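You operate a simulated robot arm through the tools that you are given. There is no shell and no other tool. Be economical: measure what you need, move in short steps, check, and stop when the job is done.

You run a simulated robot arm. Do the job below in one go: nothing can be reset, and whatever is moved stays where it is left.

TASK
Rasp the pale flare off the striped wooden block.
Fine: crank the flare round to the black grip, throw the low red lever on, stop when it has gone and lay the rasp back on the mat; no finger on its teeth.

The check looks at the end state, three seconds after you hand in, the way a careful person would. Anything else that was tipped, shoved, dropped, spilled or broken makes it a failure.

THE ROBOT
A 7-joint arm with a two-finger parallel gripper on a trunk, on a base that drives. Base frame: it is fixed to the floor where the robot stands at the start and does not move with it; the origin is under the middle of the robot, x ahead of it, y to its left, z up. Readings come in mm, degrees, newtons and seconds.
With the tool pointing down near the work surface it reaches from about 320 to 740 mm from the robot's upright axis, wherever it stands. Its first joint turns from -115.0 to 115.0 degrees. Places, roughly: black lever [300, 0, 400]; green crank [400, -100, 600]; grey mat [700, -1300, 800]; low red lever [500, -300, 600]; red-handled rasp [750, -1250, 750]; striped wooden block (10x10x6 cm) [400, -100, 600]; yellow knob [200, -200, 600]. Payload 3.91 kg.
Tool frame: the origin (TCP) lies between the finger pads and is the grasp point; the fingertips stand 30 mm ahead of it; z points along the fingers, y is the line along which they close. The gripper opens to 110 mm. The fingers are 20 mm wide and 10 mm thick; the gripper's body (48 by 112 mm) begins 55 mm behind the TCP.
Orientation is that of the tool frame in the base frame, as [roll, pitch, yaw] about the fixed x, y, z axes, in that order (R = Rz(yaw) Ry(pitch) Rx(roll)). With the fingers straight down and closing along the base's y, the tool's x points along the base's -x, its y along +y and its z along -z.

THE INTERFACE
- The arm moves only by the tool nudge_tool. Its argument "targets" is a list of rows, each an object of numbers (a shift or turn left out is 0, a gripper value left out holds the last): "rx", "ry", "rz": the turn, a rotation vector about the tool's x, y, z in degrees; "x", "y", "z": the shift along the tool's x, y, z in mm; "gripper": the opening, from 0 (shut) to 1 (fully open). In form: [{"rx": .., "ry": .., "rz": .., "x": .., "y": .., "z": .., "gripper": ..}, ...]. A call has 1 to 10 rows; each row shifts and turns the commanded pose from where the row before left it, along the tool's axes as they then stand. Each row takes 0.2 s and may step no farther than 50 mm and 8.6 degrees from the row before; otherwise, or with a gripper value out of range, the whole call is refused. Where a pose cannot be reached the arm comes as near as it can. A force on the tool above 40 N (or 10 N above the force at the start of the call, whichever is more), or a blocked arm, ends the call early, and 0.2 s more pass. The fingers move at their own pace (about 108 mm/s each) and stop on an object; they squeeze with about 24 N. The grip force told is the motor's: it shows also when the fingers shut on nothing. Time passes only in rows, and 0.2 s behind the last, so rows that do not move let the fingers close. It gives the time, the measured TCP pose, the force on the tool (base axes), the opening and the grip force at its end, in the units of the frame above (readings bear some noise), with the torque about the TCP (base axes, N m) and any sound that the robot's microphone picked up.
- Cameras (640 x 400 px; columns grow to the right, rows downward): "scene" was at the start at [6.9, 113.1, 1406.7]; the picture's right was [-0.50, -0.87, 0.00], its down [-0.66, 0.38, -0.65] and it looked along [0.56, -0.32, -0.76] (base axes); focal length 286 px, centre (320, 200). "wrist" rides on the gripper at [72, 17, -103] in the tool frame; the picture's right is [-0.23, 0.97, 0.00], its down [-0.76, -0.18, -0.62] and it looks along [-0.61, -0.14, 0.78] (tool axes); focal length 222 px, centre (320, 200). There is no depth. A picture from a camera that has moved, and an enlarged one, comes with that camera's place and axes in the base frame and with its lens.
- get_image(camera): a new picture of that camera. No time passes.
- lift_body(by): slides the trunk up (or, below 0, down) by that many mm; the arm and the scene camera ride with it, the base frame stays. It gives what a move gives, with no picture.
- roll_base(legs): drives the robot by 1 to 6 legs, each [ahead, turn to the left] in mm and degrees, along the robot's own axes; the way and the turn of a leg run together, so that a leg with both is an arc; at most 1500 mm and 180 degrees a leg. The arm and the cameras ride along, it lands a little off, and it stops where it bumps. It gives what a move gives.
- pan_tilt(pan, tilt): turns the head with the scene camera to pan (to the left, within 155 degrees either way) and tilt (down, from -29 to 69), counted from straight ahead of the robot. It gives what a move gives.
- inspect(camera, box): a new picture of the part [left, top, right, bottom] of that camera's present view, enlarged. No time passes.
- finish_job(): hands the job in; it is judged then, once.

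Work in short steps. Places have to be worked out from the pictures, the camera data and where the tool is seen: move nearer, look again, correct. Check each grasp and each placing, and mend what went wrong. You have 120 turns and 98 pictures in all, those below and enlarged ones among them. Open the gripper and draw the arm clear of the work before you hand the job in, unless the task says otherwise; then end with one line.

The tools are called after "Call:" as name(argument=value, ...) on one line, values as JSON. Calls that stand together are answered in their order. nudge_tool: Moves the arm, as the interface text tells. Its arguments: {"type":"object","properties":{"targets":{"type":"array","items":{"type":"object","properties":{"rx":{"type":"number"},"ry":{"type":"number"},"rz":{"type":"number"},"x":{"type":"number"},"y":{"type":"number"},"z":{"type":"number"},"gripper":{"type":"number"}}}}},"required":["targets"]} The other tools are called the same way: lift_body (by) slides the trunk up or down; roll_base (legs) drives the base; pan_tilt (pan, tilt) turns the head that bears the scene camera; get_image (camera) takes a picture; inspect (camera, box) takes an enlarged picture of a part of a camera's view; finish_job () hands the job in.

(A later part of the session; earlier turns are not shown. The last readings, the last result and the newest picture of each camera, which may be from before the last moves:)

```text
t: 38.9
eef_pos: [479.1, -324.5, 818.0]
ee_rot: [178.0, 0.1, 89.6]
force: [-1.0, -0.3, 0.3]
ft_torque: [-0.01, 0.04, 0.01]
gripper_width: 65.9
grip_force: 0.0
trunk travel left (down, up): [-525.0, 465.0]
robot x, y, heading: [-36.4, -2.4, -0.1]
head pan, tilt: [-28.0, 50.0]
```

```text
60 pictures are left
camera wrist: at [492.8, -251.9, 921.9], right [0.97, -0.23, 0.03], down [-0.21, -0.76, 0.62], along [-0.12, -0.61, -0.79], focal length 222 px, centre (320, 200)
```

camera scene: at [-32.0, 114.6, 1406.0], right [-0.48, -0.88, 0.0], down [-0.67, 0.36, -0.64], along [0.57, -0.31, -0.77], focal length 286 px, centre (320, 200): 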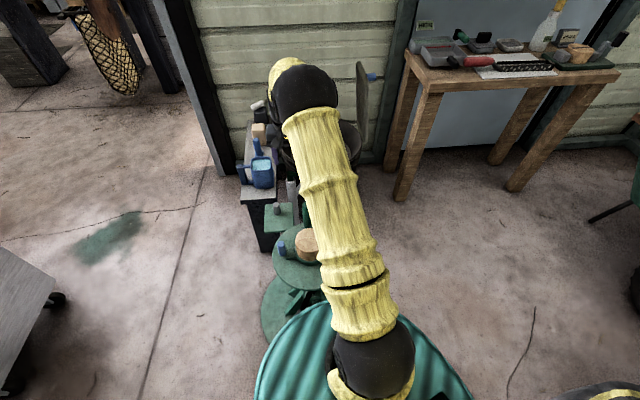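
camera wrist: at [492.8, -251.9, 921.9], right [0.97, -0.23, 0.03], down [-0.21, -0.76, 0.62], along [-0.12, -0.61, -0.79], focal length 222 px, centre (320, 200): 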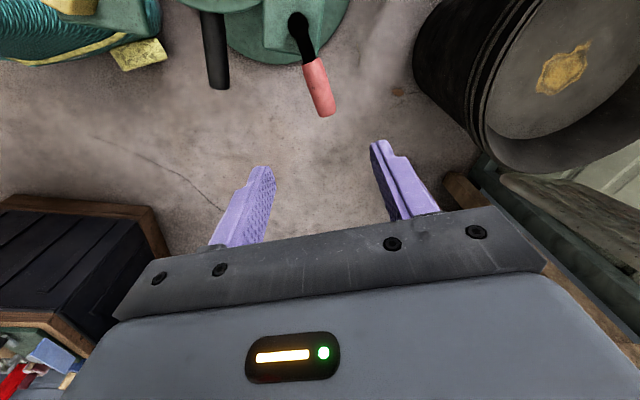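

The lever stays on. Now fetch the rasp: raise the tool, back away, turn right and approach the table halfway, then look.

Call:
nudge_tool(targets=[{"z": -45}, {"z": -45}, {"z": -45}, {"z": -45}, {"gripper": 0.6}])

Call:
roll_base(legs=[[-200, 0], [0, -65], [600, 0], [0, 25]])

Call:
pan_tilt(pan=0, tilt=35)

Call:
get_image(camera="scene")

Call:
get_image(camera="wrist")

```text
t: 40.1
eef_pos: [470.2, -321.6, 999.6]
ee_rot: [178.0, 0.0, 89.6]
force: [-0.1, 0.3, -0.1]
ft_torque: [0.0, 0.0, 0.02]
gripper_width: 66.0
grip_force: 0.0
trunk travel left (down, up): [-525.0, 465.0]
robot x, y, heading: [-40.3, 0.6, -0.7]
head pan, tilt: [-28.0, 50.0]
```

```text
t: 48.8
eef_pos: [190.4, -1110.0, 997.9]
ee_rot: [178.0, 0.1, 49.9]
force: [-0.3, -0.2, 0.0]
ft_torque: [-0.01, -0.01, 0.04]
gripper_width: 66.1
grip_force: 0.2
trunk travel left (down, up): [-525.0, 465.0]
robot x, y, heading: [-0.8, -536.6, -40.0]
head pan, tilt: [-28.0, 50.0]
```

```text
t: 49.7
eef_pos: [192.7, -1110.7, 999.0]
ee_rot: [178.0, 0.0, 49.9]
force: [0.6, 0.5, -0.1]
ft_torque: [-0.02, 0.03, 0.01]
gripper_width: 66.2
grip_force: 0.1
trunk travel left (down, up): [-525.0, 465.0]
robot x, y, heading: [4.6, -534.6, -39.9]
head pan, tilt: [0.0, 35.0]
```

```text
59 pictures are left
camera scene: at [121.8, -439.8, 1427.7], right [-0.64, -0.77, 0.0], down [-0.44, 0.37, -0.82], along [0.63, -0.53, -0.57], focal length 286 px, centre (320, 200)
```

scene: 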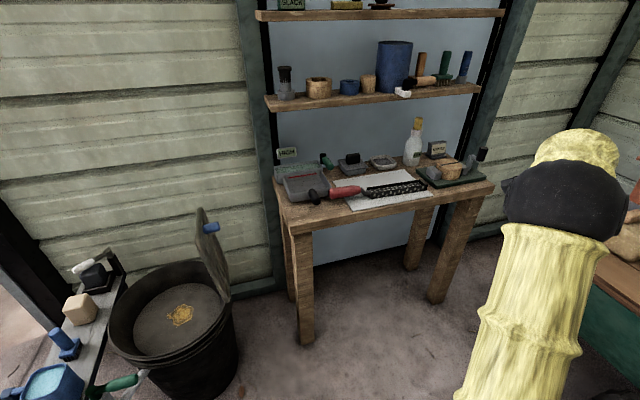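

```text
58 pictures are left
camera wrist: at [248.0, -1062.6, 1102.2], right [0.6, -0.8, 0.04], down [-0.64, -0.45, 0.62], along [-0.48, -0.39, -0.79], focal length 222 px, centre (320, 200)
```

wrist: 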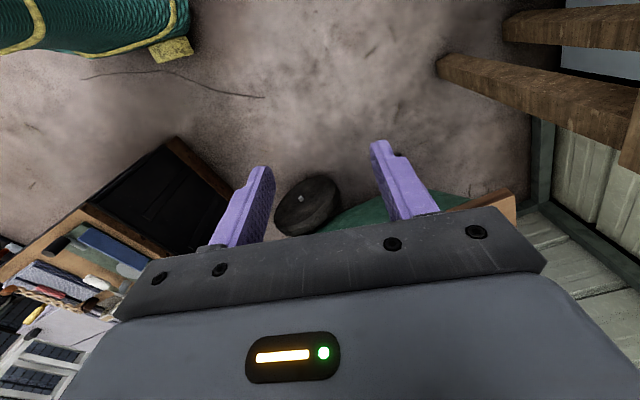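

Zoom on the rasp on its mat.

Call:
inspect(camera="scene", box=[265, 140, 500, 230])

Call:
inspect(camera="scene", box=[300, 160, 440, 220])

```text
2.72 times, centred on (382, 185) of scene
camera zoom: at [121.8, -439.8, 1427.7], right [-0.64, -0.77, 0.0], down [-0.44, 0.37, -0.82], along [0.63, -0.53, -0.57], focal length 780 px, centre (150, 241)
```

zoom: 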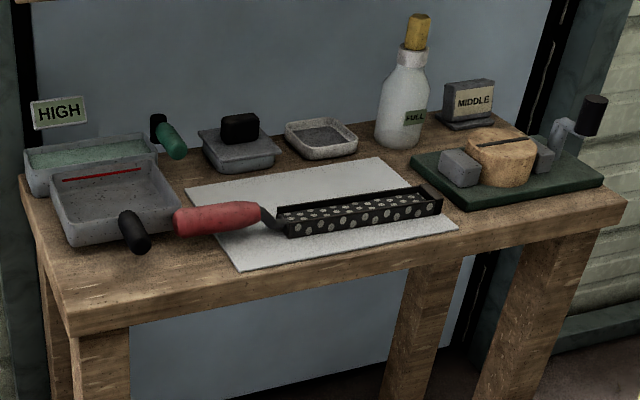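

```text
4.57 times, centred on (370, 190) of scene
camera zoom: at [121.8, -439.8, 1427.7], right [-0.64, -0.77, 0.0], down [-0.44, 0.37, -0.82], along [0.63, -0.53, -0.57], focal length 1310 px, centre (91, 246)
```

zoom: 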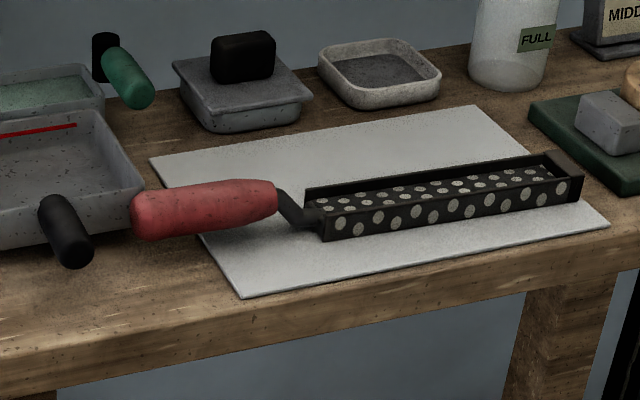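

The rasp is a channel with a raised red handle: handle from ≈(812,-1066) to (758,-1187), z≈815, axis ≈-115°, teeth underneath/at the blade. I drive 350 mm ahead, staying ~460 mm from the table edge.

Call:
roll_base(legs=[[350, 0]])

Call:
inspect(camera="scene", box=[200, 120, 520, 340])

```text
t: 52.0
eef_pos: [462.8, -1329.2, 998.0]
ee_rot: [178.1, 0.2, 50.4]
force: [-0.2, 0.0, 0.2]
ft_torque: [0.01, 0.02, 0.0]
gripper_width: 65.9
grip_force: 0.0
trunk travel left (down, up): [-525.0, 465.0]
robot x, y, heading: [271.1, -756.0, -39.3]
head pan, tilt: [0.0, 35.0]
```

```text
1.82 times, centred on (360, 230) of scene
camera zoom: at [386.4, -658.9, 1427.7], right [-0.63, -0.77, 0.0], down [-0.44, 0.36, -0.82], along [0.63, -0.52, -0.57], focal length 521 px, centre (247, 146)
```

zoom: 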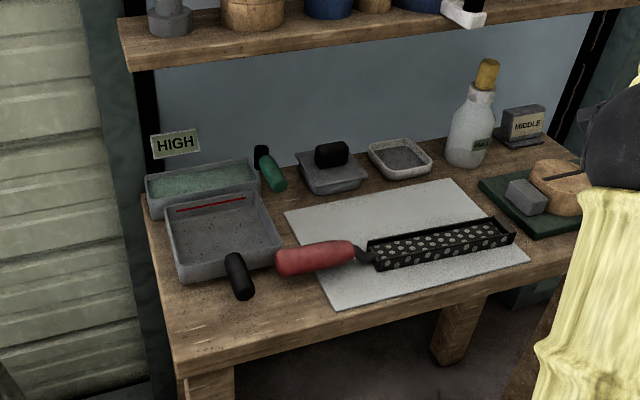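

Height of the table is uncertain from these rays; I turn the tool to yaw 64° (blade will lie along tool -x) and bring the wrist camera above the handle at safe height for a better fix.

Call:
nudge_tool(targets=[{"rz": -6.8}, {"rz": -6.8}, {"x": 35, "y": 17}, {"x": 35, "y": 17}, {"x": 35, "y": 17}, {"x": 35, "y": 17}, {"x": 35, "y": 17}, {"x": 35, "y": 17}, {"x": 35, "y": 17}, {}])

Call:
get_image(camera="wrist")

```text
t: 54.2
eef_pos: [677.0, -1157.3, 998.5]
ee_rot: [178.2, 0.6, 64.1]
force: [0.0, 0.6, 1.2]
ft_torque: [0.02, 0.02, 0.0]
gripper_width: 66.0
grip_force: 0.0
trunk travel left (down, up): [-525.0, 465.0]
robot x, y, heading: [265.2, -757.5, -39.4]
head pan, tilt: [0.0, 35.0]
```

```text
54 pictures are left
camera wrist: at [720.4, -1096.8, 1102.2], right [0.78, -0.63, 0.04], down [-0.51, -0.59, 0.63], along [-0.37, -0.5, -0.78], focal length 222 px, centre (320, 200)
```

wrist: 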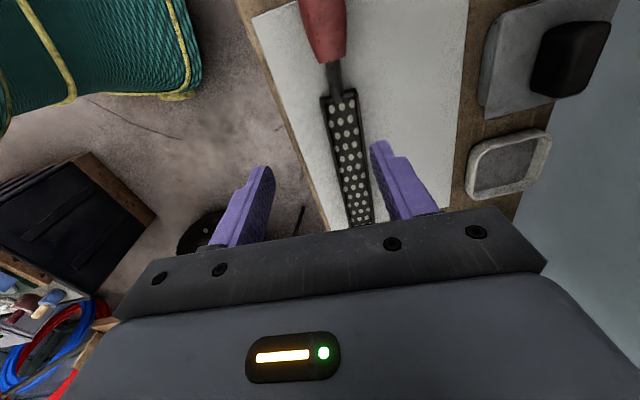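

Rasp axis ≈-115°, matching the tool; handle's blade-side end ≈(717,-1140), z≈845. I move above the handle and down to z≈920, and look again.

Call:
nudge_tool(targets=[{"x": 26, "y": 9}, {"x": 26, "y": 9}, {"x": 26, "y": 9}, {"z": 40}, {"z": 40}, {}])

Call:
get_image(camera="wrist")

Call:
get_image(camera="scene")

```text
t: 55.6
eef_pos: [734.6, -1101.2, 919.1]
ee_rot: [178.1, 0.6, 64.1]
force: [-0.1, 0.7, 0.2]
ft_torque: [0.02, -0.01, 0.02]
gripper_width: 66.1
grip_force: 0.0
trunk travel left (down, up): [-525.0, 465.0]
robot x, y, heading: [268.7, -758.0, -39.4]
head pan, tilt: [0.0, 35.0]
```

```text
53 pictures are left
camera wrist: at [779.8, -1040.1, 1021.6], right [0.78, -0.63, 0.04], down [-0.51, -0.59, 0.62], along [-0.37, -0.5, -0.78], focal length 222 px, centre (320, 200)
```

wrist: 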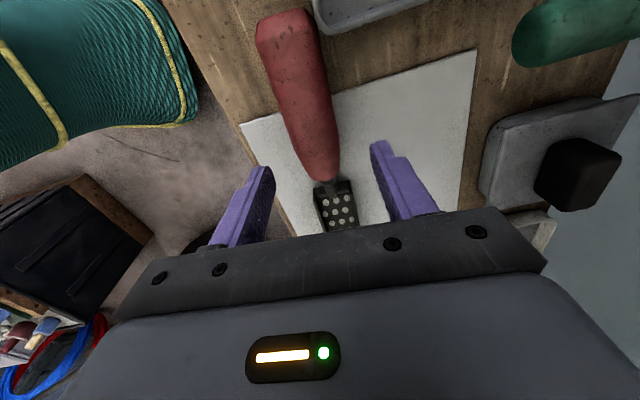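

```text
52 pictures are left
camera scene: at [386.3, -658.6, 1427.7], right [-0.63, -0.77, 0.0], down [-0.44, 0.36, -0.82], along [0.63, -0.52, -0.57], focal length 286 px, centre (320, 200)
```

scene: 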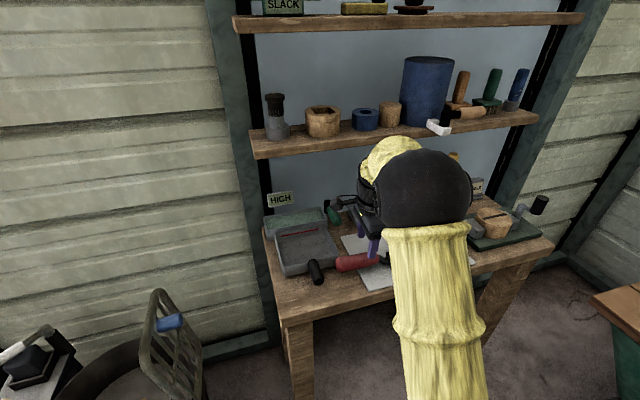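

Better fix: handle axis at z≈857 from (771,-1030) to (722,-1130), mat at z≈803. I level the tool, move onto the handle's middle and go down to z≈860 (tips still ~25 mm above the mat).

Call:
nudge_tool(targets=[{"rx": 1.9, "ry": 0.6, "x": 15, "y": 1}, {"z": 30}, {"z": 29}])

Call:
get_image(camera="wrist")

Call:
inspect(camera="scene", box=[250, 180, 420, 310])

```text
t: 56.4
eef_pos: [745.2, -1089.2, 861.7]
ee_rot: [179.9, 0.0, 64.1]
force: [0.7, 0.5, 0.6]
ft_torque: [-0.03, 0.0, 0.01]
gripper_width: 65.9
grip_force: 0.0
trunk travel left (down, up): [-525.0, 465.0]
robot x, y, heading: [267.1, -757.2, -39.5]
head pan, tilt: [0.0, 35.0]
```

```text
51 pictures are left
camera wrist: at [792.2, -1030.6, 964.2], right [0.78, -0.63, 0.0], down [-0.49, -0.61, 0.62], along [-0.39, -0.48, -0.78], focal length 222 px, centre (320, 200)
```

wrist: 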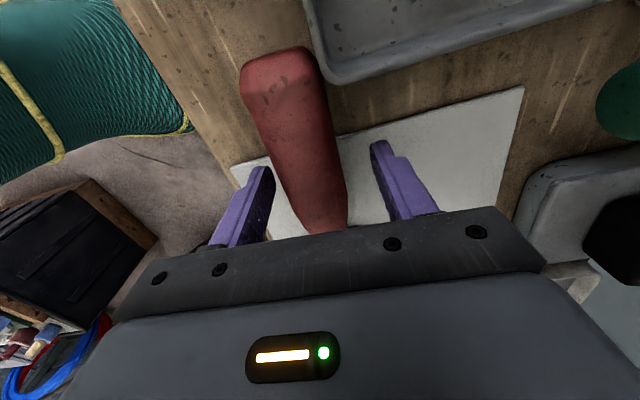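

```text
3.08 times, centred on (335, 245) of scene
camera zoom: at [386.4, -658.8, 1427.7], right [-0.63, -0.77, 0.0], down [-0.44, 0.36, -0.82], along [0.63, -0.52, -0.57], focal length 882 px, centre (274, 62)
```

zoom: 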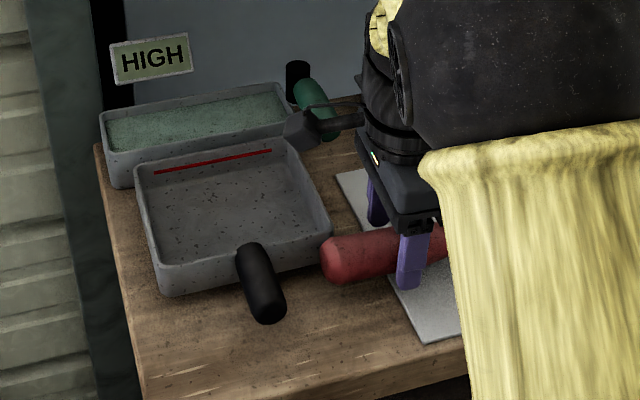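

Fingers straddle the handle clear of the tray and the black knob. Close.

Call:
nudge_tool(targets=[{"z": 3}, {"gripper": 0.0}, {}, {}, {}])

Call:
nudge_tool(targets=[{"z": -10}, {"z": -20}, {"z": -30}, {}])

Call:
get_image(camera="wrist")

Call:
get_image(camera="scene")

```text
t: 57.6
eef_pos: [743.3, -1087.2, 859.0]
ee_rot: [-180.0, 0.0, 64.2]
force: [-10.5, 4.4, -0.6]
ft_torque: [0.1, 0.24, 0.38]
gripper_width: 31.5
grip_force: 23.4
trunk travel left (down, up): [-525.0, 465.0]
robot x, y, heading: [267.1, -759.0, -39.4]
head pan, tilt: [0.0, 35.0]
```

```text
t: 58.6
eef_pos: [743.9, -1090.7, 917.9]
ee_rot: [179.9, -0.1, 64.2]
force: [-0.4, -0.1, -2.9]
ft_torque: [0.44, -0.23, 0.01]
gripper_width: 31.5
grip_force: 23.9
trunk travel left (down, up): [-525.0, 465.0]
robot x, y, heading: [268.0, -755.9, -39.5]
head pan, tilt: [0.0, 35.0]
```

```text
49 pictures are left
camera wrist: at [790.8, -1032.4, 1021.5], right [0.78, -0.63, 0.0], down [-0.49, -0.61, 0.62], along [-0.39, -0.48, -0.78], focal length 222 px, centre (320, 200)
```

wrist: 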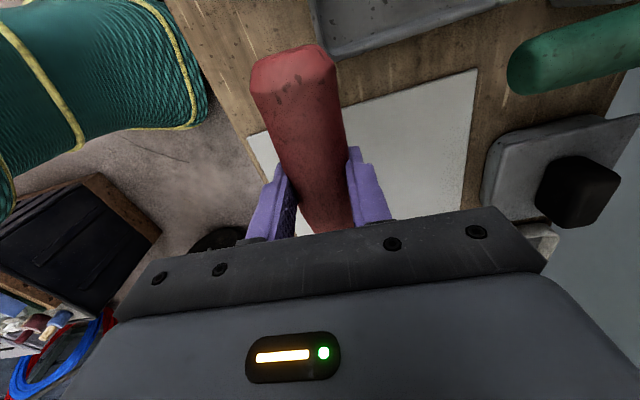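

```text
48 pictures are left
camera scene: at [386.3, -658.8, 1427.7], right [-0.63, -0.77, 0.0], down [-0.44, 0.36, -0.82], along [0.63, -0.52, -0.57], focal length 286 px, centre (320, 200)
```

scene: 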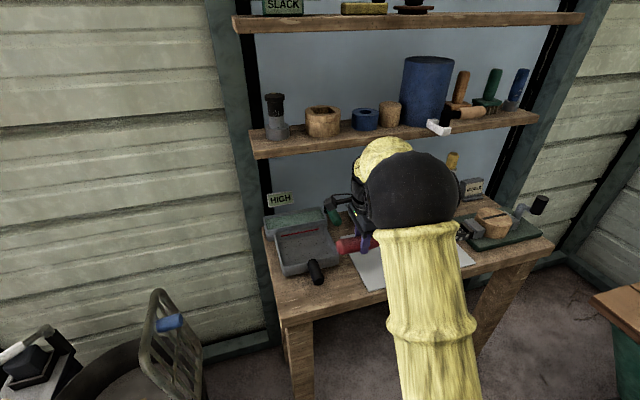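

The rasp is held by its handle and lifted (≈3 N). I raise it well clear, back off 200 mm and turn left towards the fixture's black-grip side.

Call:
nudge_tool(targets=[{"z": -40}, {"z": -45}, {"z": -45}, {"z": -45}, {}])

Call:
roll_base(legs=[[-200, 0]])

Call:
get_image(camera="scene")

```text
t: 59.8
eef_pos: [742.5, -1089.3, 1096.0]
ee_rot: [179.9, -0.1, 64.1]
force: [0.7, 0.1, -2.3]
ft_torque: [0.44, -0.22, 0.0]
gripper_width: 31.8
grip_force: 23.8
trunk travel left (down, up): [-525.0, 465.0]
robot x, y, heading: [267.6, -759.5, -39.5]
head pan, tilt: [0.0, 35.0]
```

```text
t: 61.4
eef_pos: [587.9, -962.0, 1096.5]
ee_rot: [179.9, 0.0, 64.0]
force: [-0.4, 0.5, -1.5]
ft_torque: [0.41, -0.24, 0.0]
gripper_width: 31.5
grip_force: 23.8
trunk travel left (down, up): [-525.0, 465.0]
robot x, y, heading: [112.2, -628.5, -39.4]
head pan, tilt: [0.0, 35.0]
```

```text
47 pictures are left
camera scene: at [229.9, -530.2, 1427.7], right [-0.64, -0.77, 0.0], down [-0.44, 0.36, -0.82], along [0.63, -0.52, -0.57], focal length 286 px, centre (320, 200)
```

scene: 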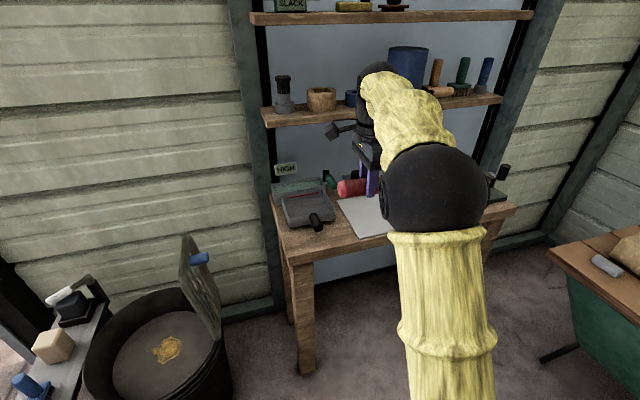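

Clear of the table. Now turn left 100° in place and look at the fixture.

Call:
roll_base(legs=[[0, 100]])

Call:
pan_tilt(pan=0, tilt=50)

Call:
get_image(camera="scene")

```text
t: 65.9
eef_pos: [368.7, -109.1, 1095.4]
ee_rot: [179.9, 0.0, 162.5]
force: [0.1, -0.9, -2.2]
ft_torque: [0.13, 0.51, -0.01]
gripper_width: 31.2
grip_force: 23.5
trunk travel left (down, up): [-525.0, 465.0]
robot x, y, heading: [110.7, -626.8, 58.8]
head pan, tilt: [0.0, 35.0]
```

```text
t: 66.7
eef_pos: [370.0, -108.8, 1095.2]
ee_rot: [-179.9, 0.0, 162.5]
force: [-0.9, 0.1, -2.2]
ft_torque: [0.18, 0.45, -0.01]
gripper_width: 31.5
grip_force: 23.8
trunk travel left (down, up): [-525.0, 465.0]
robot x, y, heading: [114.4, -631.1, 59.2]
head pan, tilt: [0.0, 50.0]
```

```text
46 pictures are left
camera scene: at [-10.8, -536.8, 1406.0], right [0.86, -0.51, 0.0], down [-0.39, -0.66, -0.64], along [0.33, 0.55, -0.77], focal length 286 px, centre (320, 200)
```

scene: 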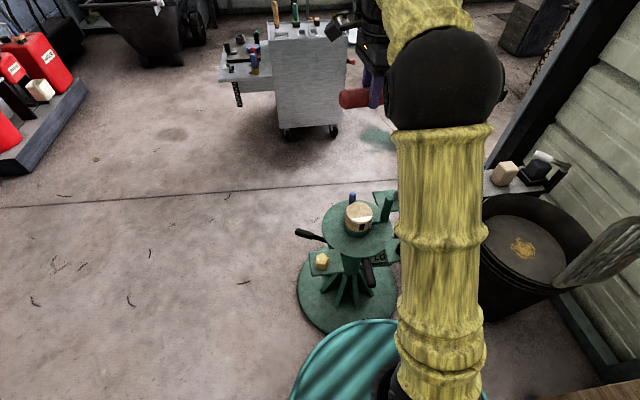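

The fixture is ahead, flare toward me with the black grip below. I turn the tool so that the blade points along 68° (over the flare, away from me).

Call:
nudge_tool(targets=[{"rz": -8.5}, {"rz": -8.5}, {"rz": -8.5}, {"rz": -8.5}, {"rz": -8.5}, {"rz": -8.5}, {"rz": -8.5}, {"rz": -8.5}, {"rz": -8.5}, {"rz": -8.5}])

Call:
nudge_tool(targets=[{"x": 43, "y": -9}, {"x": 43, "y": -9}, {"x": 43, "y": -9}, {"x": 43, "y": -9}, {"z": 40}, {"z": 40}, {"z": 40}, {"z": 40}, {"z": 40}, {}])

Call:
get_image(camera="wrist")

Call:
get_image(camera="scene")

```text
t: 68.9
eef_pos: [369.9, -108.1, 1095.6]
ee_rot: [180.0, 0.0, -112.3]
force: [0.0, 1.3, -2.6]
ft_torque: [-0.52, 0.19, -0.01]
gripper_width: 31.6
grip_force: 23.9
trunk travel left (down, up): [-525.0, 465.0]
robot x, y, heading: [114.9, -627.1, 59.2]
head pan, tilt: [0.0, 50.0]
```

```text
t: 71.1
eef_pos: [340.1, -283.3, 893.0]
ee_rot: [-180.0, 0.1, -112.4]
force: [0.1, 1.1, -1.2]
ft_torque: [-0.43, 0.18, -0.01]
gripper_width: 31.5
grip_force: 24.1
trunk travel left (down, up): [-525.0, 465.0]
robot x, y, heading: [108.4, -631.4, 59.2]
head pan, tilt: [0.0, 50.0]
```

```text
45 pictures are left
camera wrist: at [297.3, -343.6, 996.5], right [-0.81, 0.58, 0.0], down [0.45, 0.64, 0.62], along [0.36, 0.51, -0.78], focal length 222 px, centre (320, 200)
```

wrist: 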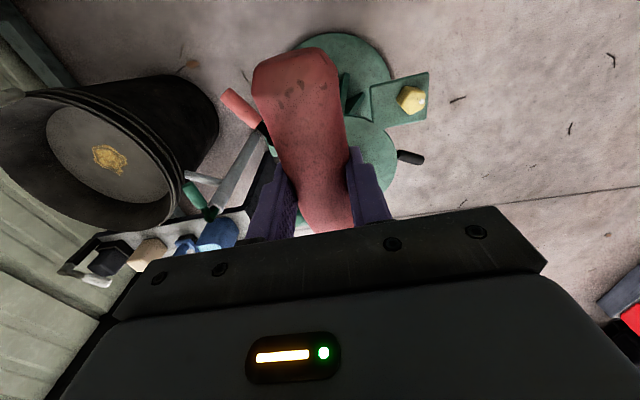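

```text
44 pictures are left
camera scene: at [-10.8, -536.8, 1406.0], right [0.86, -0.51, 0.0], down [-0.39, -0.66, -0.64], along [0.33, 0.55, -0.77], focal length 286 px, centre (320, 200)
```

scene: 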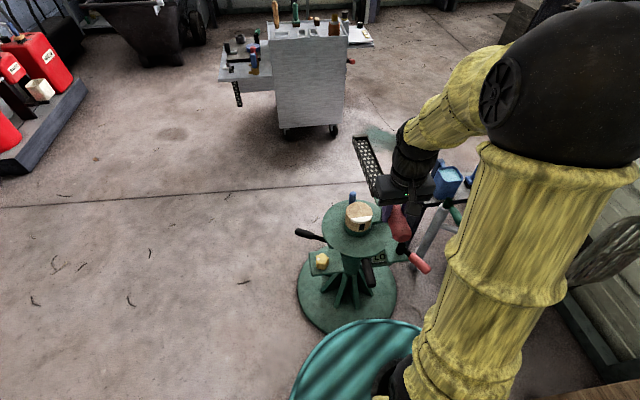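

Zoom on rasp and block to see how level the blade sits and to check the flare's side.

Call:
inspect(camera="scene", box=[280, 120, 480, 290])

Call:
inspect(camera="scene", box=[310, 180, 410, 280])

```text
2.35 times, centred on (380, 205) of scene
camera zoom: at [-10.8, -536.8, 1406.0], right [0.86, -0.51, 0.0], down [-0.39, -0.66, -0.64], along [0.33, 0.55, -0.77], focal length 674 px, centre (179, 188)
```

zoom: 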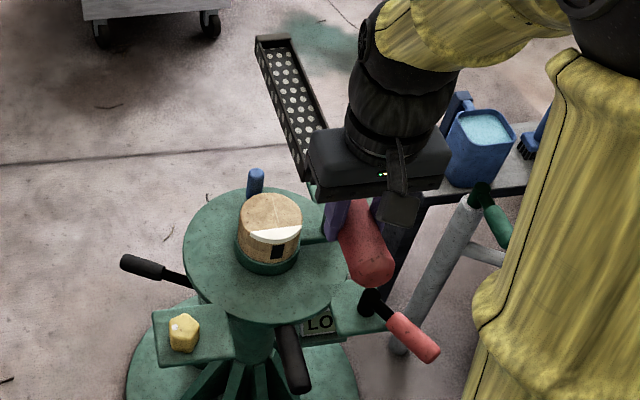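

```text
4.00 times, centred on (360, 230) of scene
camera zoom: at [-10.8, -536.8, 1406.0], right [0.86, -0.51, 0.0], down [-0.39, -0.66, -0.64], along [0.33, 0.55, -0.77], focal length 1146 px, centre (160, 80)
```

zoom: 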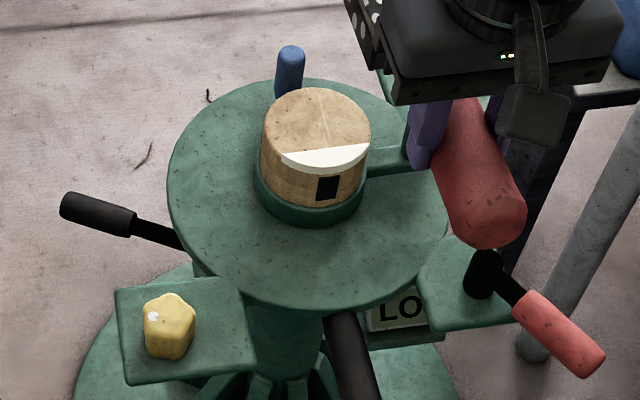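

Marks look right: flare faces the black grip, and blade hangs about level with its cutting face ≈56 mm below the TCP. I back up 120 mm for arm room so the flare will meet the blade's front half, keeping the tip short of the blue peg.

Call:
roll_base(legs=[[-120, 0]])

Call:
get_image(camera="scene")

```text
t: 72.4
eef_pos: [274.8, -390.9, 893.4]
ee_rot: [180.0, 0.2, -112.2]
force: [-0.2, -0.2, -2.3]
ft_torque: [-0.44, 0.18, -0.01]
gripper_width: 31.4
grip_force: 24.3
trunk travel left (down, up): [-525.0, 465.0]
robot x, y, heading: [46.7, -735.3, 59.4]
head pan, tilt: [0.0, 50.0]
```

```text
41 pictures are left
camera scene: at [-75.6, -645.3, 1406.0], right [0.86, -0.51, 0.0], down [-0.39, -0.66, -0.64], along [0.33, 0.55, -0.77], focal length 286 px, centre (320, 200)
```

scene: 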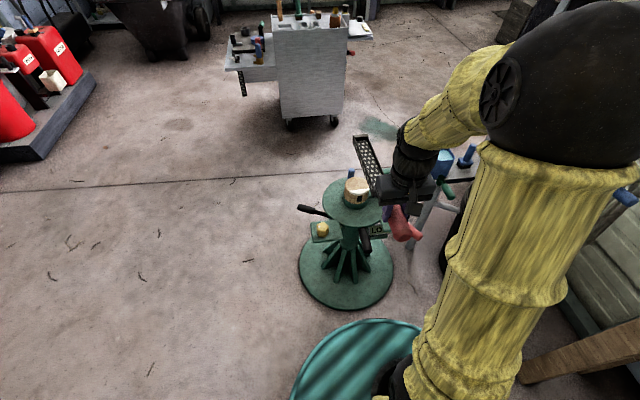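

The flare is 295 mm ahead and 17 mm to the right of the blade line; I go forward 70, right 17, and down to z≈720 (cutting face ≈35 mm above the flare).

Call:
nudge_tool(targets=[{"x": -35, "y": -9}, {"x": -35, "y": -8}, {"z": 40}, {"z": 45}, {"z": 45}, {"z": 43}, {}])

Call:
inspect(camera="scene", box=[290, 130, 450, 260])

Call:
get_image(camera="wrist")

```text
t: 74.0
eef_pos: [318.5, -332.3, 722.5]
ee_rot: [-179.9, 0.0, -112.3]
force: [0.7, 1.4, -2.7]
ft_torque: [-0.47, 0.19, -0.02]
gripper_width: 31.3
grip_force: 24.2
trunk travel left (down, up): [-525.0, 465.0]
robot x, y, heading: [49.6, -738.5, 59.2]
head pan, tilt: [0.0, 50.0]
```

```text
3.08 times, centred on (370, 195) of scene
camera zoom: at [-75.1, -644.4, 1406.0], right [0.86, -0.51, 0.0], down [-0.39, -0.66, -0.64], along [0.33, 0.55, -0.77], focal length 882 px, centre (166, 215)
```

zoom: 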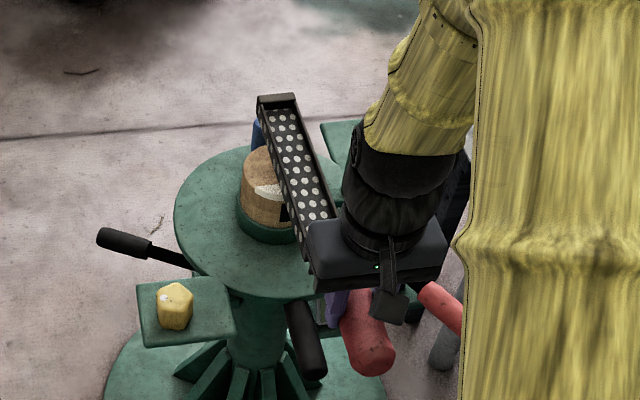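

```text
39 pictures are left
camera wrist: at [275.9, -392.3, 825.1], right [-0.81, 0.58, 0.0], down [0.45, 0.64, 0.62], along [0.36, 0.51, -0.78], focal length 222 px, centre (320, 200)
```

wrist: 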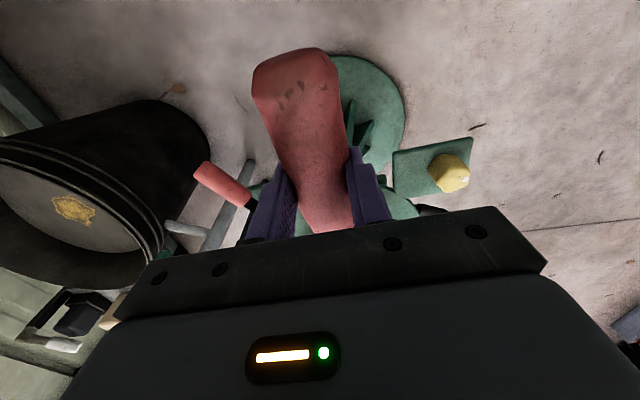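

Blade lies over the flare. I descend gently, stepwise, until contact shows.

Call:
nudge_tool(targets=[{"z": 10}, {"z": 10}, {"z": 6}, {}])

Call:
nudge_tool(targets=[{"z": 3}, {"z": 3}, {}])

```text
t: 75.0
eef_pos: [316.1, -331.8, 695.4]
ee_rot: [-180.0, 0.0, -112.3]
force: [0.1, -0.8, -2.3]
ft_torque: [-0.46, 0.16, -0.03]
gripper_width: 31.2
grip_force: 24.0
trunk travel left (down, up): [-525.0, 465.0]
robot x, y, heading: [46.3, -738.4, 59.3]
head pan, tilt: [0.0, 50.0]
```

```text
t: 75.8
eef_pos: [315.5, -330.7, 689.7]
ee_rot: [180.0, 0.2, -112.3]
force: [0.7, 0.4, 0.7]
ft_torque: [0.42, -0.2, -0.05]
gripper_width: 31.4
grip_force: 24.4
trunk travel left (down, up): [-525.0, 465.0]
robot x, y, heading: [52.2, -734.2, 59.6]
head pan, tilt: [0.0, 50.0]
```

Contact felt (torque reversed, ~4 N). I look at it.

Call:
inspect(camera="scene", box=[310, 140, 420, 230])

```text
4.44 times, centred on (365, 185) of scene
camera zoom: at [-75.4, -644.8, 1406.0], right [0.86, -0.51, 0.0], down [-0.39, -0.66, -0.64], along [0.33, 0.55, -0.77], focal length 1274 px, centre (120, 267)
```

zoom: 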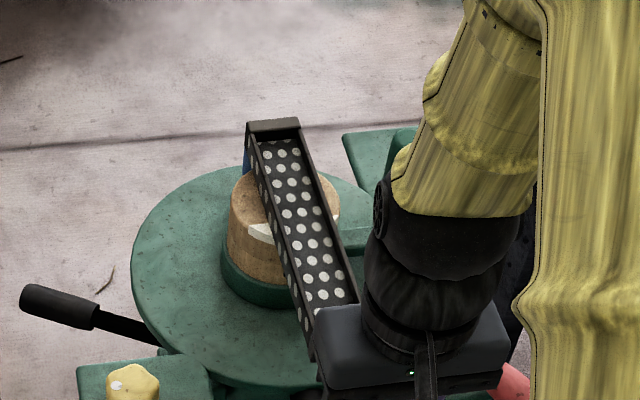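

Blade rests on the flare, well short of the blue peg. First gentle strokes along the blade: forward 24, back 60, forward 36.

Call:
nudge_tool(targets=[{"x": -12}, {"x": -12}, {"x": 20}, {"x": 20}, {"x": 20}, {"x": -18}, {"x": -18}])

Call:
inspect(camera="scene", box=[310, 140, 420, 230])

```text
t: 77.4
eef_pos: [318.1, -330.0, 689.3]
ee_rot: [-180.0, -0.1, -112.3]
force: [-0.5, -0.5, -3.1]
ft_torque: [-0.47, 0.18, 0.01]
gripper_width: 31.4
grip_force: 24.1
trunk travel left (down, up): [-525.0, 465.0]
robot x, y, heading: [47.2, -734.9, 59.5]
head pan, tilt: [0.0, 50.0]
```

```text
4.44 times, centred on (365, 185) of scene
camera zoom: at [-75.3, -644.5, 1405.9], right [0.86, -0.51, 0.0], down [-0.39, -0.66, -0.64], along [0.33, 0.55, -0.77], focal length 1274 px, centre (120, 267)
```

zoom: 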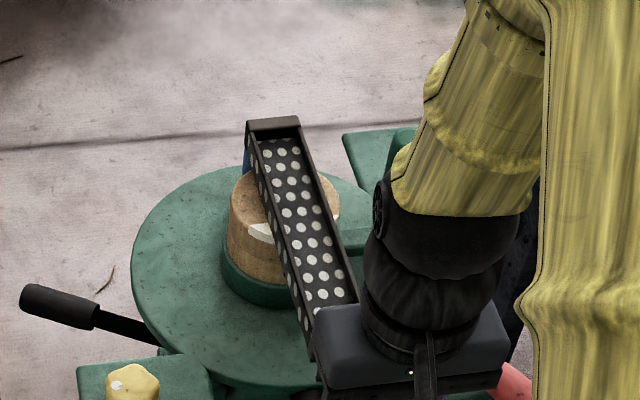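

Contact vanished after the strokes, so material came off. Lower 1.5 mm and stroke again.

Call:
nudge_tool(targets=[{"z": 1.5}, {"x": -12}, {"x": -12}, {"x": 20}, {"x": 20}, {"x": 20}, {"x": -18}, {"x": -18}])

Call:
nudge_tool(targets=[{"z": 1.5}, {}])

```text
t: 79.2
eef_pos: [317.5, -331.4, 686.3]
ee_rot: [180.0, 0.0, -112.3]
force: [0.1, 0.1, -2.4]
ft_torque: [-0.44, 0.21, -0.01]
gripper_width: 31.3
grip_force: 24.1
trunk travel left (down, up): [-525.0, 465.0]
robot x, y, heading: [45.3, -740.1, 59.1]
head pan, tilt: [0.0, 50.0]
```

```text
t: 79.8
eef_pos: [318.8, -329.3, 685.5]
ee_rot: [179.9, 0.2, -112.3]
force: [-0.4, 0.0, -0.3]
ft_torque: [0.1, -0.03, 0.0]
gripper_width: 31.7
grip_force: 23.4
trunk travel left (down, up): [-525.0, 465.0]
robot x, y, heading: [47.7, -735.3, 59.4]
head pan, tilt: [0.0, 50.0]
```

Contact again at 685.5 (about 5 mm lower than at first). Lift and pull back to see what's left of the flare before cutting on.

Call:
nudge_tool(targets=[{"z": -30}, {"x": 45}, {"x": 45}, {"x": 45}, {}])

Call:
inspect(camera="scene", box=[310, 150, 410, 230])

```text
t: 81.0
eef_pos: [263.1, -455.5, 717.0]
ee_rot: [-180.0, 0.2, -112.3]
force: [-0.1, 0.1, -2.8]
ft_torque: [-0.44, 0.19, -0.03]
gripper_width: 31.2
grip_force: 24.1
trunk travel left (down, up): [-525.0, 465.0]
robot x, y, heading: [49.8, -733.9, 59.6]
head pan, tilt: [0.0, 50.0]
```

```text
5.00 times, centred on (360, 190) of scene
camera zoom: at [-75.3, -644.8, 1406.0], right [0.86, -0.51, 0.0], down [-0.39, -0.66, -0.64], along [0.33, 0.55, -0.77], focal length 1433 px, centre (120, 250)
```

zoom: 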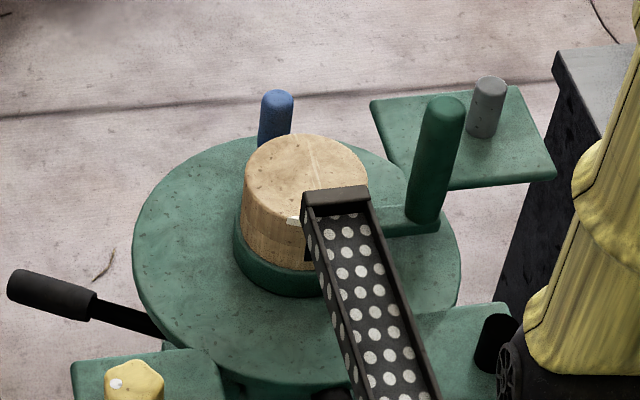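

Call:
nudge_tool(targets=[{"x": 5, "y": -30}, {"x": 5, "y": -30}, {}])

Call:
inspect(camera="scene", box=[325, 155, 385, 215])

```text
t: 81.8
eef_pos: [316.5, -487.0, 713.9]
ee_rot: [-180.0, 0.0, -112.3]
force: [-0.1, 0.1, -2.2]
ft_torque: [-0.47, 0.2, 0.02]
gripper_width: 31.5
grip_force: 23.8
trunk travel left (down, up): [-525.0, 465.0]
robot x, y, heading: [46.6, -733.1, 59.3]
head pan, tilt: [0.0, 50.0]
```

```text
6.67 times, centred on (355, 185) of scene
camera zoom: at [-75.1, -644.8, 1406.0], right [0.86, -0.51, 0.0], down [-0.39, -0.66, -0.64], along [0.33, 0.55, -0.77], focal length 1910 px, centre (87, 300)
```

zoom: 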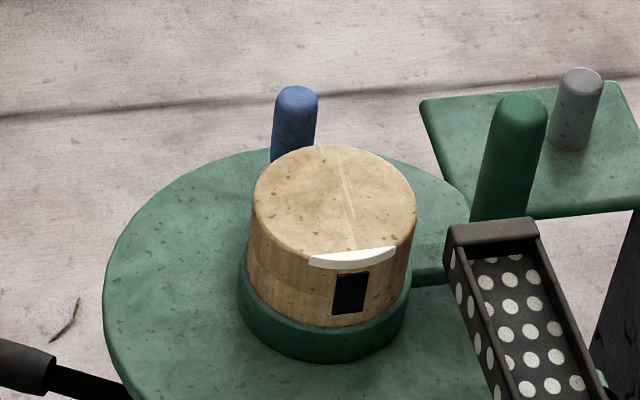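

Great progress: only a thin pale sliver is left at the rim. I return to the same line and stroke lightly again.

Call:
nudge_tool(targets=[{"y": 30}, {"y": 30}, {"x": -45}, {"x": -45}, {"x": -35}, {"z": 20}, {"z": 7}, {}])

Call:
nudge_tool(targets=[{"z": 1.5}, {"z": 1.5}, {}])

```text
t: 83.6
eef_pos: [311.6, -350.5, 688.8]
ee_rot: [180.0, 0.2, -112.3]
force: [0.5, 1.6, 1.2]
ft_torque: [0.69, -0.28, 0.01]
gripper_width: 31.3
grip_force: 24.0
trunk travel left (down, up): [-525.0, 465.0]
robot x, y, heading: [49.5, -736.4, 59.3]
head pan, tilt: [0.0, 50.0]
```

```text
t: 84.4
eef_pos: [310.2, -349.6, 684.5]
ee_rot: [-180.0, 0.1, -112.2]
force: [0.8, 1.3, 0.0]
ft_torque: [0.6, -0.24, 0.0]
gripper_width: 31.6
grip_force: 24.1
trunk travel left (down, up): [-525.0, 465.0]
robot x, y, heading: [45.5, -732.6, 59.4]
head pan, tilt: [0.0, 50.0]
```

Contact at ~3–4 N. A few light strokes, then look.

Call:
nudge_tool(targets=[{"x": -15}, {"x": -15}, {"x": 15}, {"x": 15}])

Call:
nudge_tool(targets=[{"z": -30}, {"x": 45}, {"x": 45}, {"x": 35, "y": -30}, {"y": -30}, {}])

Call:
inspect(camera="scene", box=[325, 155, 385, 215])

```text
t: 85.4
eef_pos: [310.6, -351.0, 686.1]
ee_rot: [-180.0, 0.0, -112.3]
force: [0.4, 0.6, -1.8]
ft_torque: [-0.49, 0.2, -0.02]
gripper_width: 31.7
grip_force: 24.0
trunk travel left (down, up): [-525.0, 465.0]
robot x, y, heading: [50.6, -734.3, 59.5]
head pan, tilt: [0.0, 50.0]
```

```text
t: 86.8
eef_pos: [317.0, -489.8, 717.3]
ee_rot: [179.9, 0.0, -112.3]
force: [0.2, 0.3, -2.5]
ft_torque: [-0.48, 0.19, -0.02]
gripper_width: 31.4
grip_force: 23.8
trunk travel left (down, up): [-525.0, 465.0]
robot x, y, heading: [46.6, -736.8, 59.7]
head pan, tilt: [0.0, 50.0]
```

```text
6.67 times, centred on (355, 185) of scene
camera zoom: at [-75.0, -644.7, 1406.0], right [0.86, -0.51, 0.0], down [-0.39, -0.66, -0.64], along [0.33, 0.55, -0.77], focal length 1910 px, centre (87, 300)
```

zoom: 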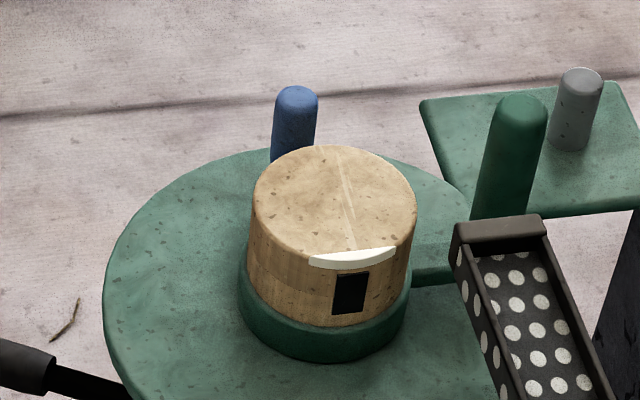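

The sliver is unchanged: the contact lever suggests the nose droops and now rides on the block top. I pitch the nose up 3° so that the blade bears on the rim sliver only, and go back over it higher first.

Call:
nudge_tool(targets=[{"ry": -3}, {"y": 30}, {"y": 30}, {"x": -45}, {"x": -45}, {"x": -50}, {}])

Call:
inspect(camera="scene", box=[310, 140, 420, 230])

```text
t: 88.4
eef_pos: [318.4, -332.2, 723.2]
ee_rot: [-179.9, 3.1, -112.3]
force: [0.2, 0.4, -2.8]
ft_torque: [-0.43, 0.22, 0.01]
gripper_width: 31.6
grip_force: 24.5
trunk travel left (down, up): [-525.0, 465.0]
robot x, y, heading: [46.7, -735.6, 59.4]
head pan, tilt: [0.0, 50.0]
```

```text
4.44 times, centred on (365, 185) of scene
camera zoom: at [-75.2, -644.3, 1406.0], right [0.86, -0.51, 0.0], down [-0.39, -0.66, -0.64], along [0.33, 0.55, -0.77], focal length 1274 px, centre (120, 267)
```

zoom: 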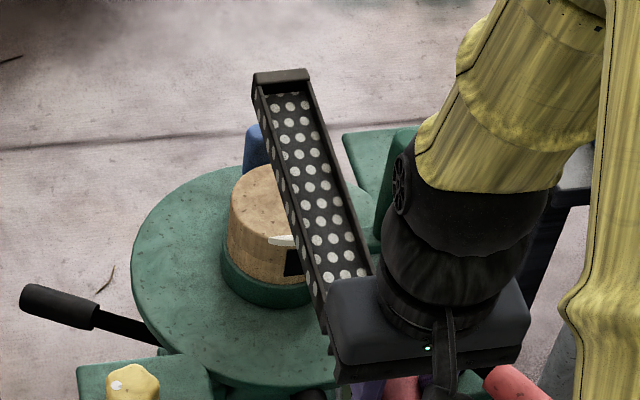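

Call:
nudge_tool(targets=[{"z": 10}, {"z": 10}, {"z": 8}, {"z": 4}, {}])

Call:
nudge_tool(targets=[{"z": 3}, {"z": 3}, {}])

```text
t: 89.6
eef_pos: [316.1, -334.0, 691.5]
ee_rot: [179.8, 2.9, -112.3]
force: [-0.1, -0.5, -2.8]
ft_torque: [-0.46, 0.2, 0.04]
gripper_width: 31.3
grip_force: 24.0
trunk travel left (down, up): [-525.0, 465.0]
robot x, y, heading: [47.4, -739.0, 59.7]
head pan, tilt: [0.0, 50.0]
```

```text
t: 90.4
eef_pos: [315.5, -333.8, 686.6]
ee_rot: [180.0, 3.0, -112.3]
force: [0.0, 0.0, -3.1]
ft_torque: [-0.46, 0.19, -0.04]
gripper_width: 31.4
grip_force: 24.1
trunk travel left (down, up): [-525.0, 465.0]
robot x, y, heading: [48.1, -736.7, 59.6]
head pan, tilt: [0.0, 50.0]
```

Call:
nudge_tool(targets=[{"z": 3}, {"z": 2}, {}])

Call:
nudge_tool(targets=[{"z": 2}, {"z": 2}, {}])

```text
t: 91.2
eef_pos: [315.7, -334.6, 679.1]
ee_rot: [-180.0, 3.0, -112.2]
force: [0.1, 0.1, -2.1]
ft_torque: [-0.5, 0.17, 0.01]
gripper_width: 31.5
grip_force: 23.9
trunk travel left (down, up): [-525.0, 465.0]
robot x, y, heading: [47.1, -736.6, 59.0]
head pan, tilt: [0.0, 50.0]
```

```text
t: 92.0
eef_pos: [315.5, -334.5, 675.4]
ee_rot: [180.0, 3.1, -112.3]
force: [-0.6, 0.4, -2.0]
ft_torque: [-0.48, 0.18, 0.04]
gripper_width: 31.2
grip_force: 23.9
trunk travel left (down, up): [-525.0, 465.0]
robot x, y, heading: [49.2, -739.4, 59.5]
head pan, tilt: [0.0, 50.0]
```

Call:
nudge_tool(targets=[{"z": 2}, {}])

Call:
nudge_tool(targets=[{"z": 2}, {}])

Call:
inspect(camera="scene", box=[325, 150, 405, 220])

```text
t: 92.6
eef_pos: [316.6, -332.5, 675.1]
ee_rot: [179.9, 3.1, -112.2]
force: [-1.1, -0.8, 0.6]
ft_torque: [0.13, -0.08, 0.01]
gripper_width: 31.6
grip_force: 24.2
trunk travel left (down, up): [-525.0, 465.0]
robot x, y, heading: [47.5, -735.6, 59.5]
head pan, tilt: [0.0, 50.0]
```

```text
t: 93.2
eef_pos: [317.2, -332.3, 672.7]
ee_rot: [179.9, 3.1, -112.3]
force: [-0.2, -2.2, 2.0]
ft_torque: [0.58, -0.22, -0.02]
gripper_width: 31.6
grip_force: 23.7
trunk travel left (down, up): [-525.0, 465.0]
robot x, y, heading: [48.9, -736.1, 59.6]
head pan, tilt: [0.0, 50.0]
```

```text
5.71 times, centred on (365, 185) of scene
camera zoom: at [-75.6, -645.2, 1406.0], right [0.86, -0.51, 0.0], down [-0.39, -0.66, -0.64], along [0.33, 0.55, -0.77], focal length 1637 px, centre (63, 286)
```

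zoom: 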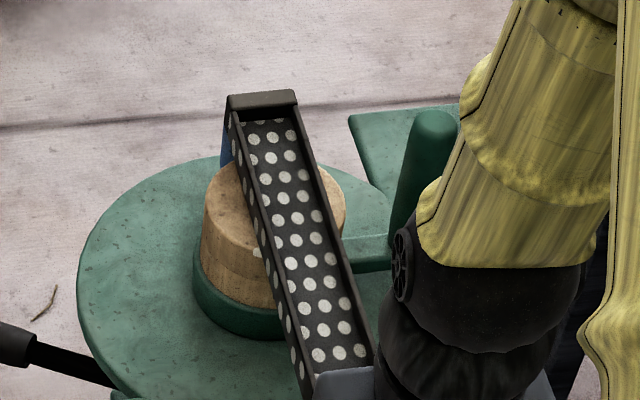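

Now the contact lever (~0.23 m) matches the rim. A few short strokes along the blade.

Call:
nudge_tool(targets=[{"x": -12}, {"x": -12}, {"x": 15}, {"x": 15}, {"x": -6}])

Call:
nudge_tool(targets=[{"z": -40}, {"x": 45}, {"x": 45}, {"x": 45, "y": -15}, {"y": -40}, {}])

Call:
inspect(camera="scene", box=[325, 155, 385, 215])

```text
t: 94.4
eef_pos: [317.8, -333.7, 672.8]
ee_rot: [-180.0, 3.0, -112.4]
force: [0.6, 0.2, -3.0]
ft_torque: [-0.45, 0.2, -0.01]
gripper_width: 31.2
grip_force: 24.0
trunk travel left (down, up): [-525.0, 465.0]
robot x, y, heading: [46.3, -737.6, 59.4]
head pan, tilt: [0.0, 50.0]
```

```text
t: 95.8
eef_pos: [316.2, -481.4, 706.9]
ee_rot: [180.0, 3.0, -112.2]
force: [0.5, -0.5, -1.5]
ft_torque: [-0.44, 0.18, -0.04]
gripper_width: 31.4
grip_force: 24.3
trunk travel left (down, up): [-525.0, 465.0]
robot x, y, heading: [45.1, -737.6, 59.3]
head pan, tilt: [0.0, 50.0]
```

```text
6.67 times, centred on (355, 185) of scene
camera zoom: at [-74.8, -644.9, 1406.0], right [0.86, -0.51, 0.0], down [-0.39, -0.66, -0.64], along [0.33, 0.55, -0.77], focal length 1910 px, centre (87, 300)
```

zoom: 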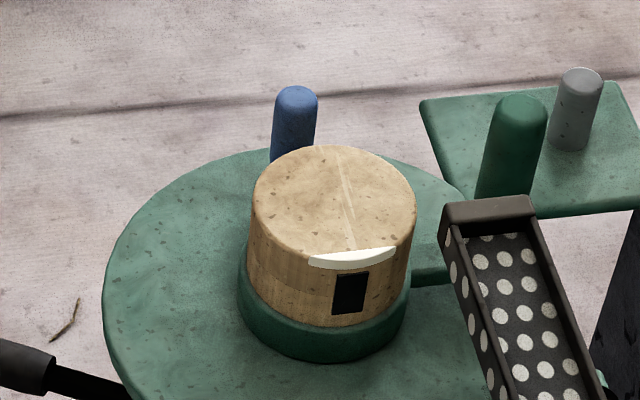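

The sliver looks unchanged. I zoom in hard to understand its shape.

Call:
inspect(camera="scene", box=[344, 168, 374, 190])

Call:
get_image(camera="wrist")

```text
16.00 times, centred on (359, 179) of scene
camera zoom: at [-74.8, -644.9, 1406.0], right [0.86, -0.51, 0.0], down [-0.39, -0.66, -0.64], along [0.33, 0.55, -0.77], focal length 4585 px, centre (-304, 536)
```

zoom: 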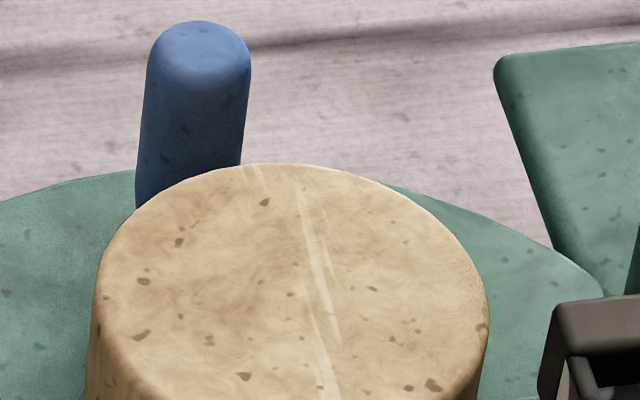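

```text
29 pictures are left
camera wrist: at [271.6, -546.4, 806.3], right [-0.82, 0.58, 0.01], down [0.44, 0.61, 0.66], along [0.38, 0.55, -0.75], focal length 222 px, centre (320, 200)
```

wrist: 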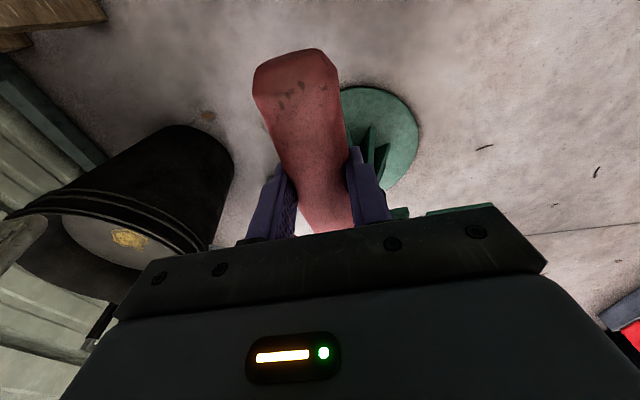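

Call:
inspect(camera="scene", box=[346, 184, 374, 204])

```text
16.00 times, centred on (360, 194) of scene
camera zoom: at [-74.8, -644.9, 1406.0], right [0.86, -0.51, 0.0], down [-0.39, -0.66, -0.64], along [0.33, 0.55, -0.77], focal length 4585 px, centre (-320, 296)
```

zoom: 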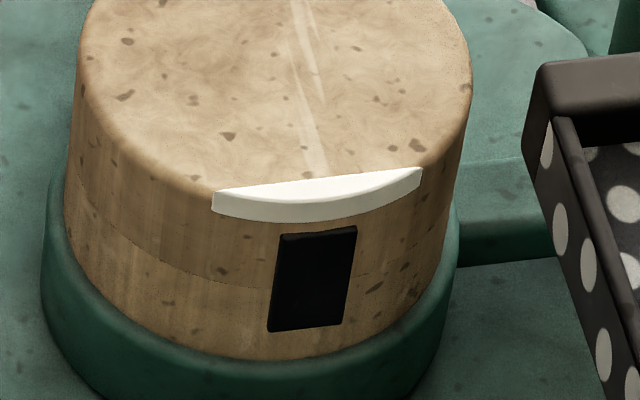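

Now clear: the flare is a D-shaped lip at the rim, ~5 mm deep left. Far out on the blade I can press only 3–4 N before it twists in the grip. I'll pitch the nose up to 5° and use the part of the teeth nearer the handle (≈135 mm), with the nose passing well above the blue peg, for firmer pressure.

Call:
nudge_tool(targets=[{"ry": -2, "y": 28}, {"y": 28}, {"x": -44}, {"x": -44}, {"x": -44}, {"x": -43}, {"x": -43}, {}])

Call:
inspect(camera="scene", box=[310, 130, 420, 220])

```text
t: 97.6
eef_pos: [350.9, -258.2, 724.4]
ee_rot: [180.0, 4.9, -112.3]
force: [-0.5, 0.9, -2.4]
ft_torque: [-0.47, 0.19, 0.02]
gripper_width: 31.1
grip_force: 24.2
out of reach, approached as far as the arm can: row 2
trunk travel left (down, up): [-525.0, 465.0]
robot x, y, heading: [50.5, -738.3, 59.2]
head pan, tilt: [0.0, 50.0]
```

```text
4.44 times, centred on (365, 175) of scene
camera zoom: at [-75.2, -644.3, 1406.0], right [0.86, -0.51, 0.0], down [-0.39, -0.66, -0.64], along [0.33, 0.55, -0.77], focal length 1274 px, centre (120, 311)
```

zoom: 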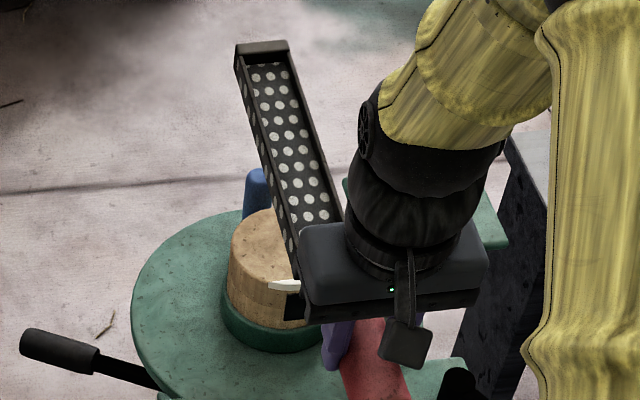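

Well placed. Descend to contact.

Call:
nudge_tool(targets=[{"z": 15}, {"z": 15}, {"z": 10}, {}])

Call:
nudge_tool(targets=[{"z": 3}, {"z": 3}, {}])

Call:
nudge_tool(targets=[{"z": 3}, {}])

```text
t: 98.6
eef_pos: [352.6, -253.3, 684.8]
ee_rot: [180.0, 5.0, -112.3]
force: [0.6, 0.4, -2.8]
ft_torque: [-0.46, 0.18, 0.01]
gripper_width: 31.3
grip_force: 24.2
trunk travel left (down, up): [-525.0, 465.0]
robot x, y, heading: [47.7, -736.7, 59.6]
head pan, tilt: [0.0, 50.0]
```

```text
t: 99.4
eef_pos: [351.7, -252.7, 678.9]
ee_rot: [180.0, 4.9, -112.3]
force: [0.3, 0.3, -2.5]
ft_torque: [-0.46, 0.19, -0.02]
gripper_width: 31.3
grip_force: 24.0
trunk travel left (down, up): [-525.0, 465.0]
robot x, y, heading: [49.1, -731.9, 59.1]
head pan, tilt: [0.0, 50.0]
```

```text
t: 100.0
eef_pos: [353.0, -250.8, 675.2]
ee_rot: [180.0, 5.0, -112.3]
force: [0.0, -0.2, -2.4]
ft_torque: [-0.45, 0.16, 0.03]
gripper_width: 31.1
grip_force: 24.4
trunk travel left (down, up): [-525.0, 465.0]
robot x, y, heading: [48.6, -734.4, 59.3]
head pan, tilt: [0.0, 50.0]
```

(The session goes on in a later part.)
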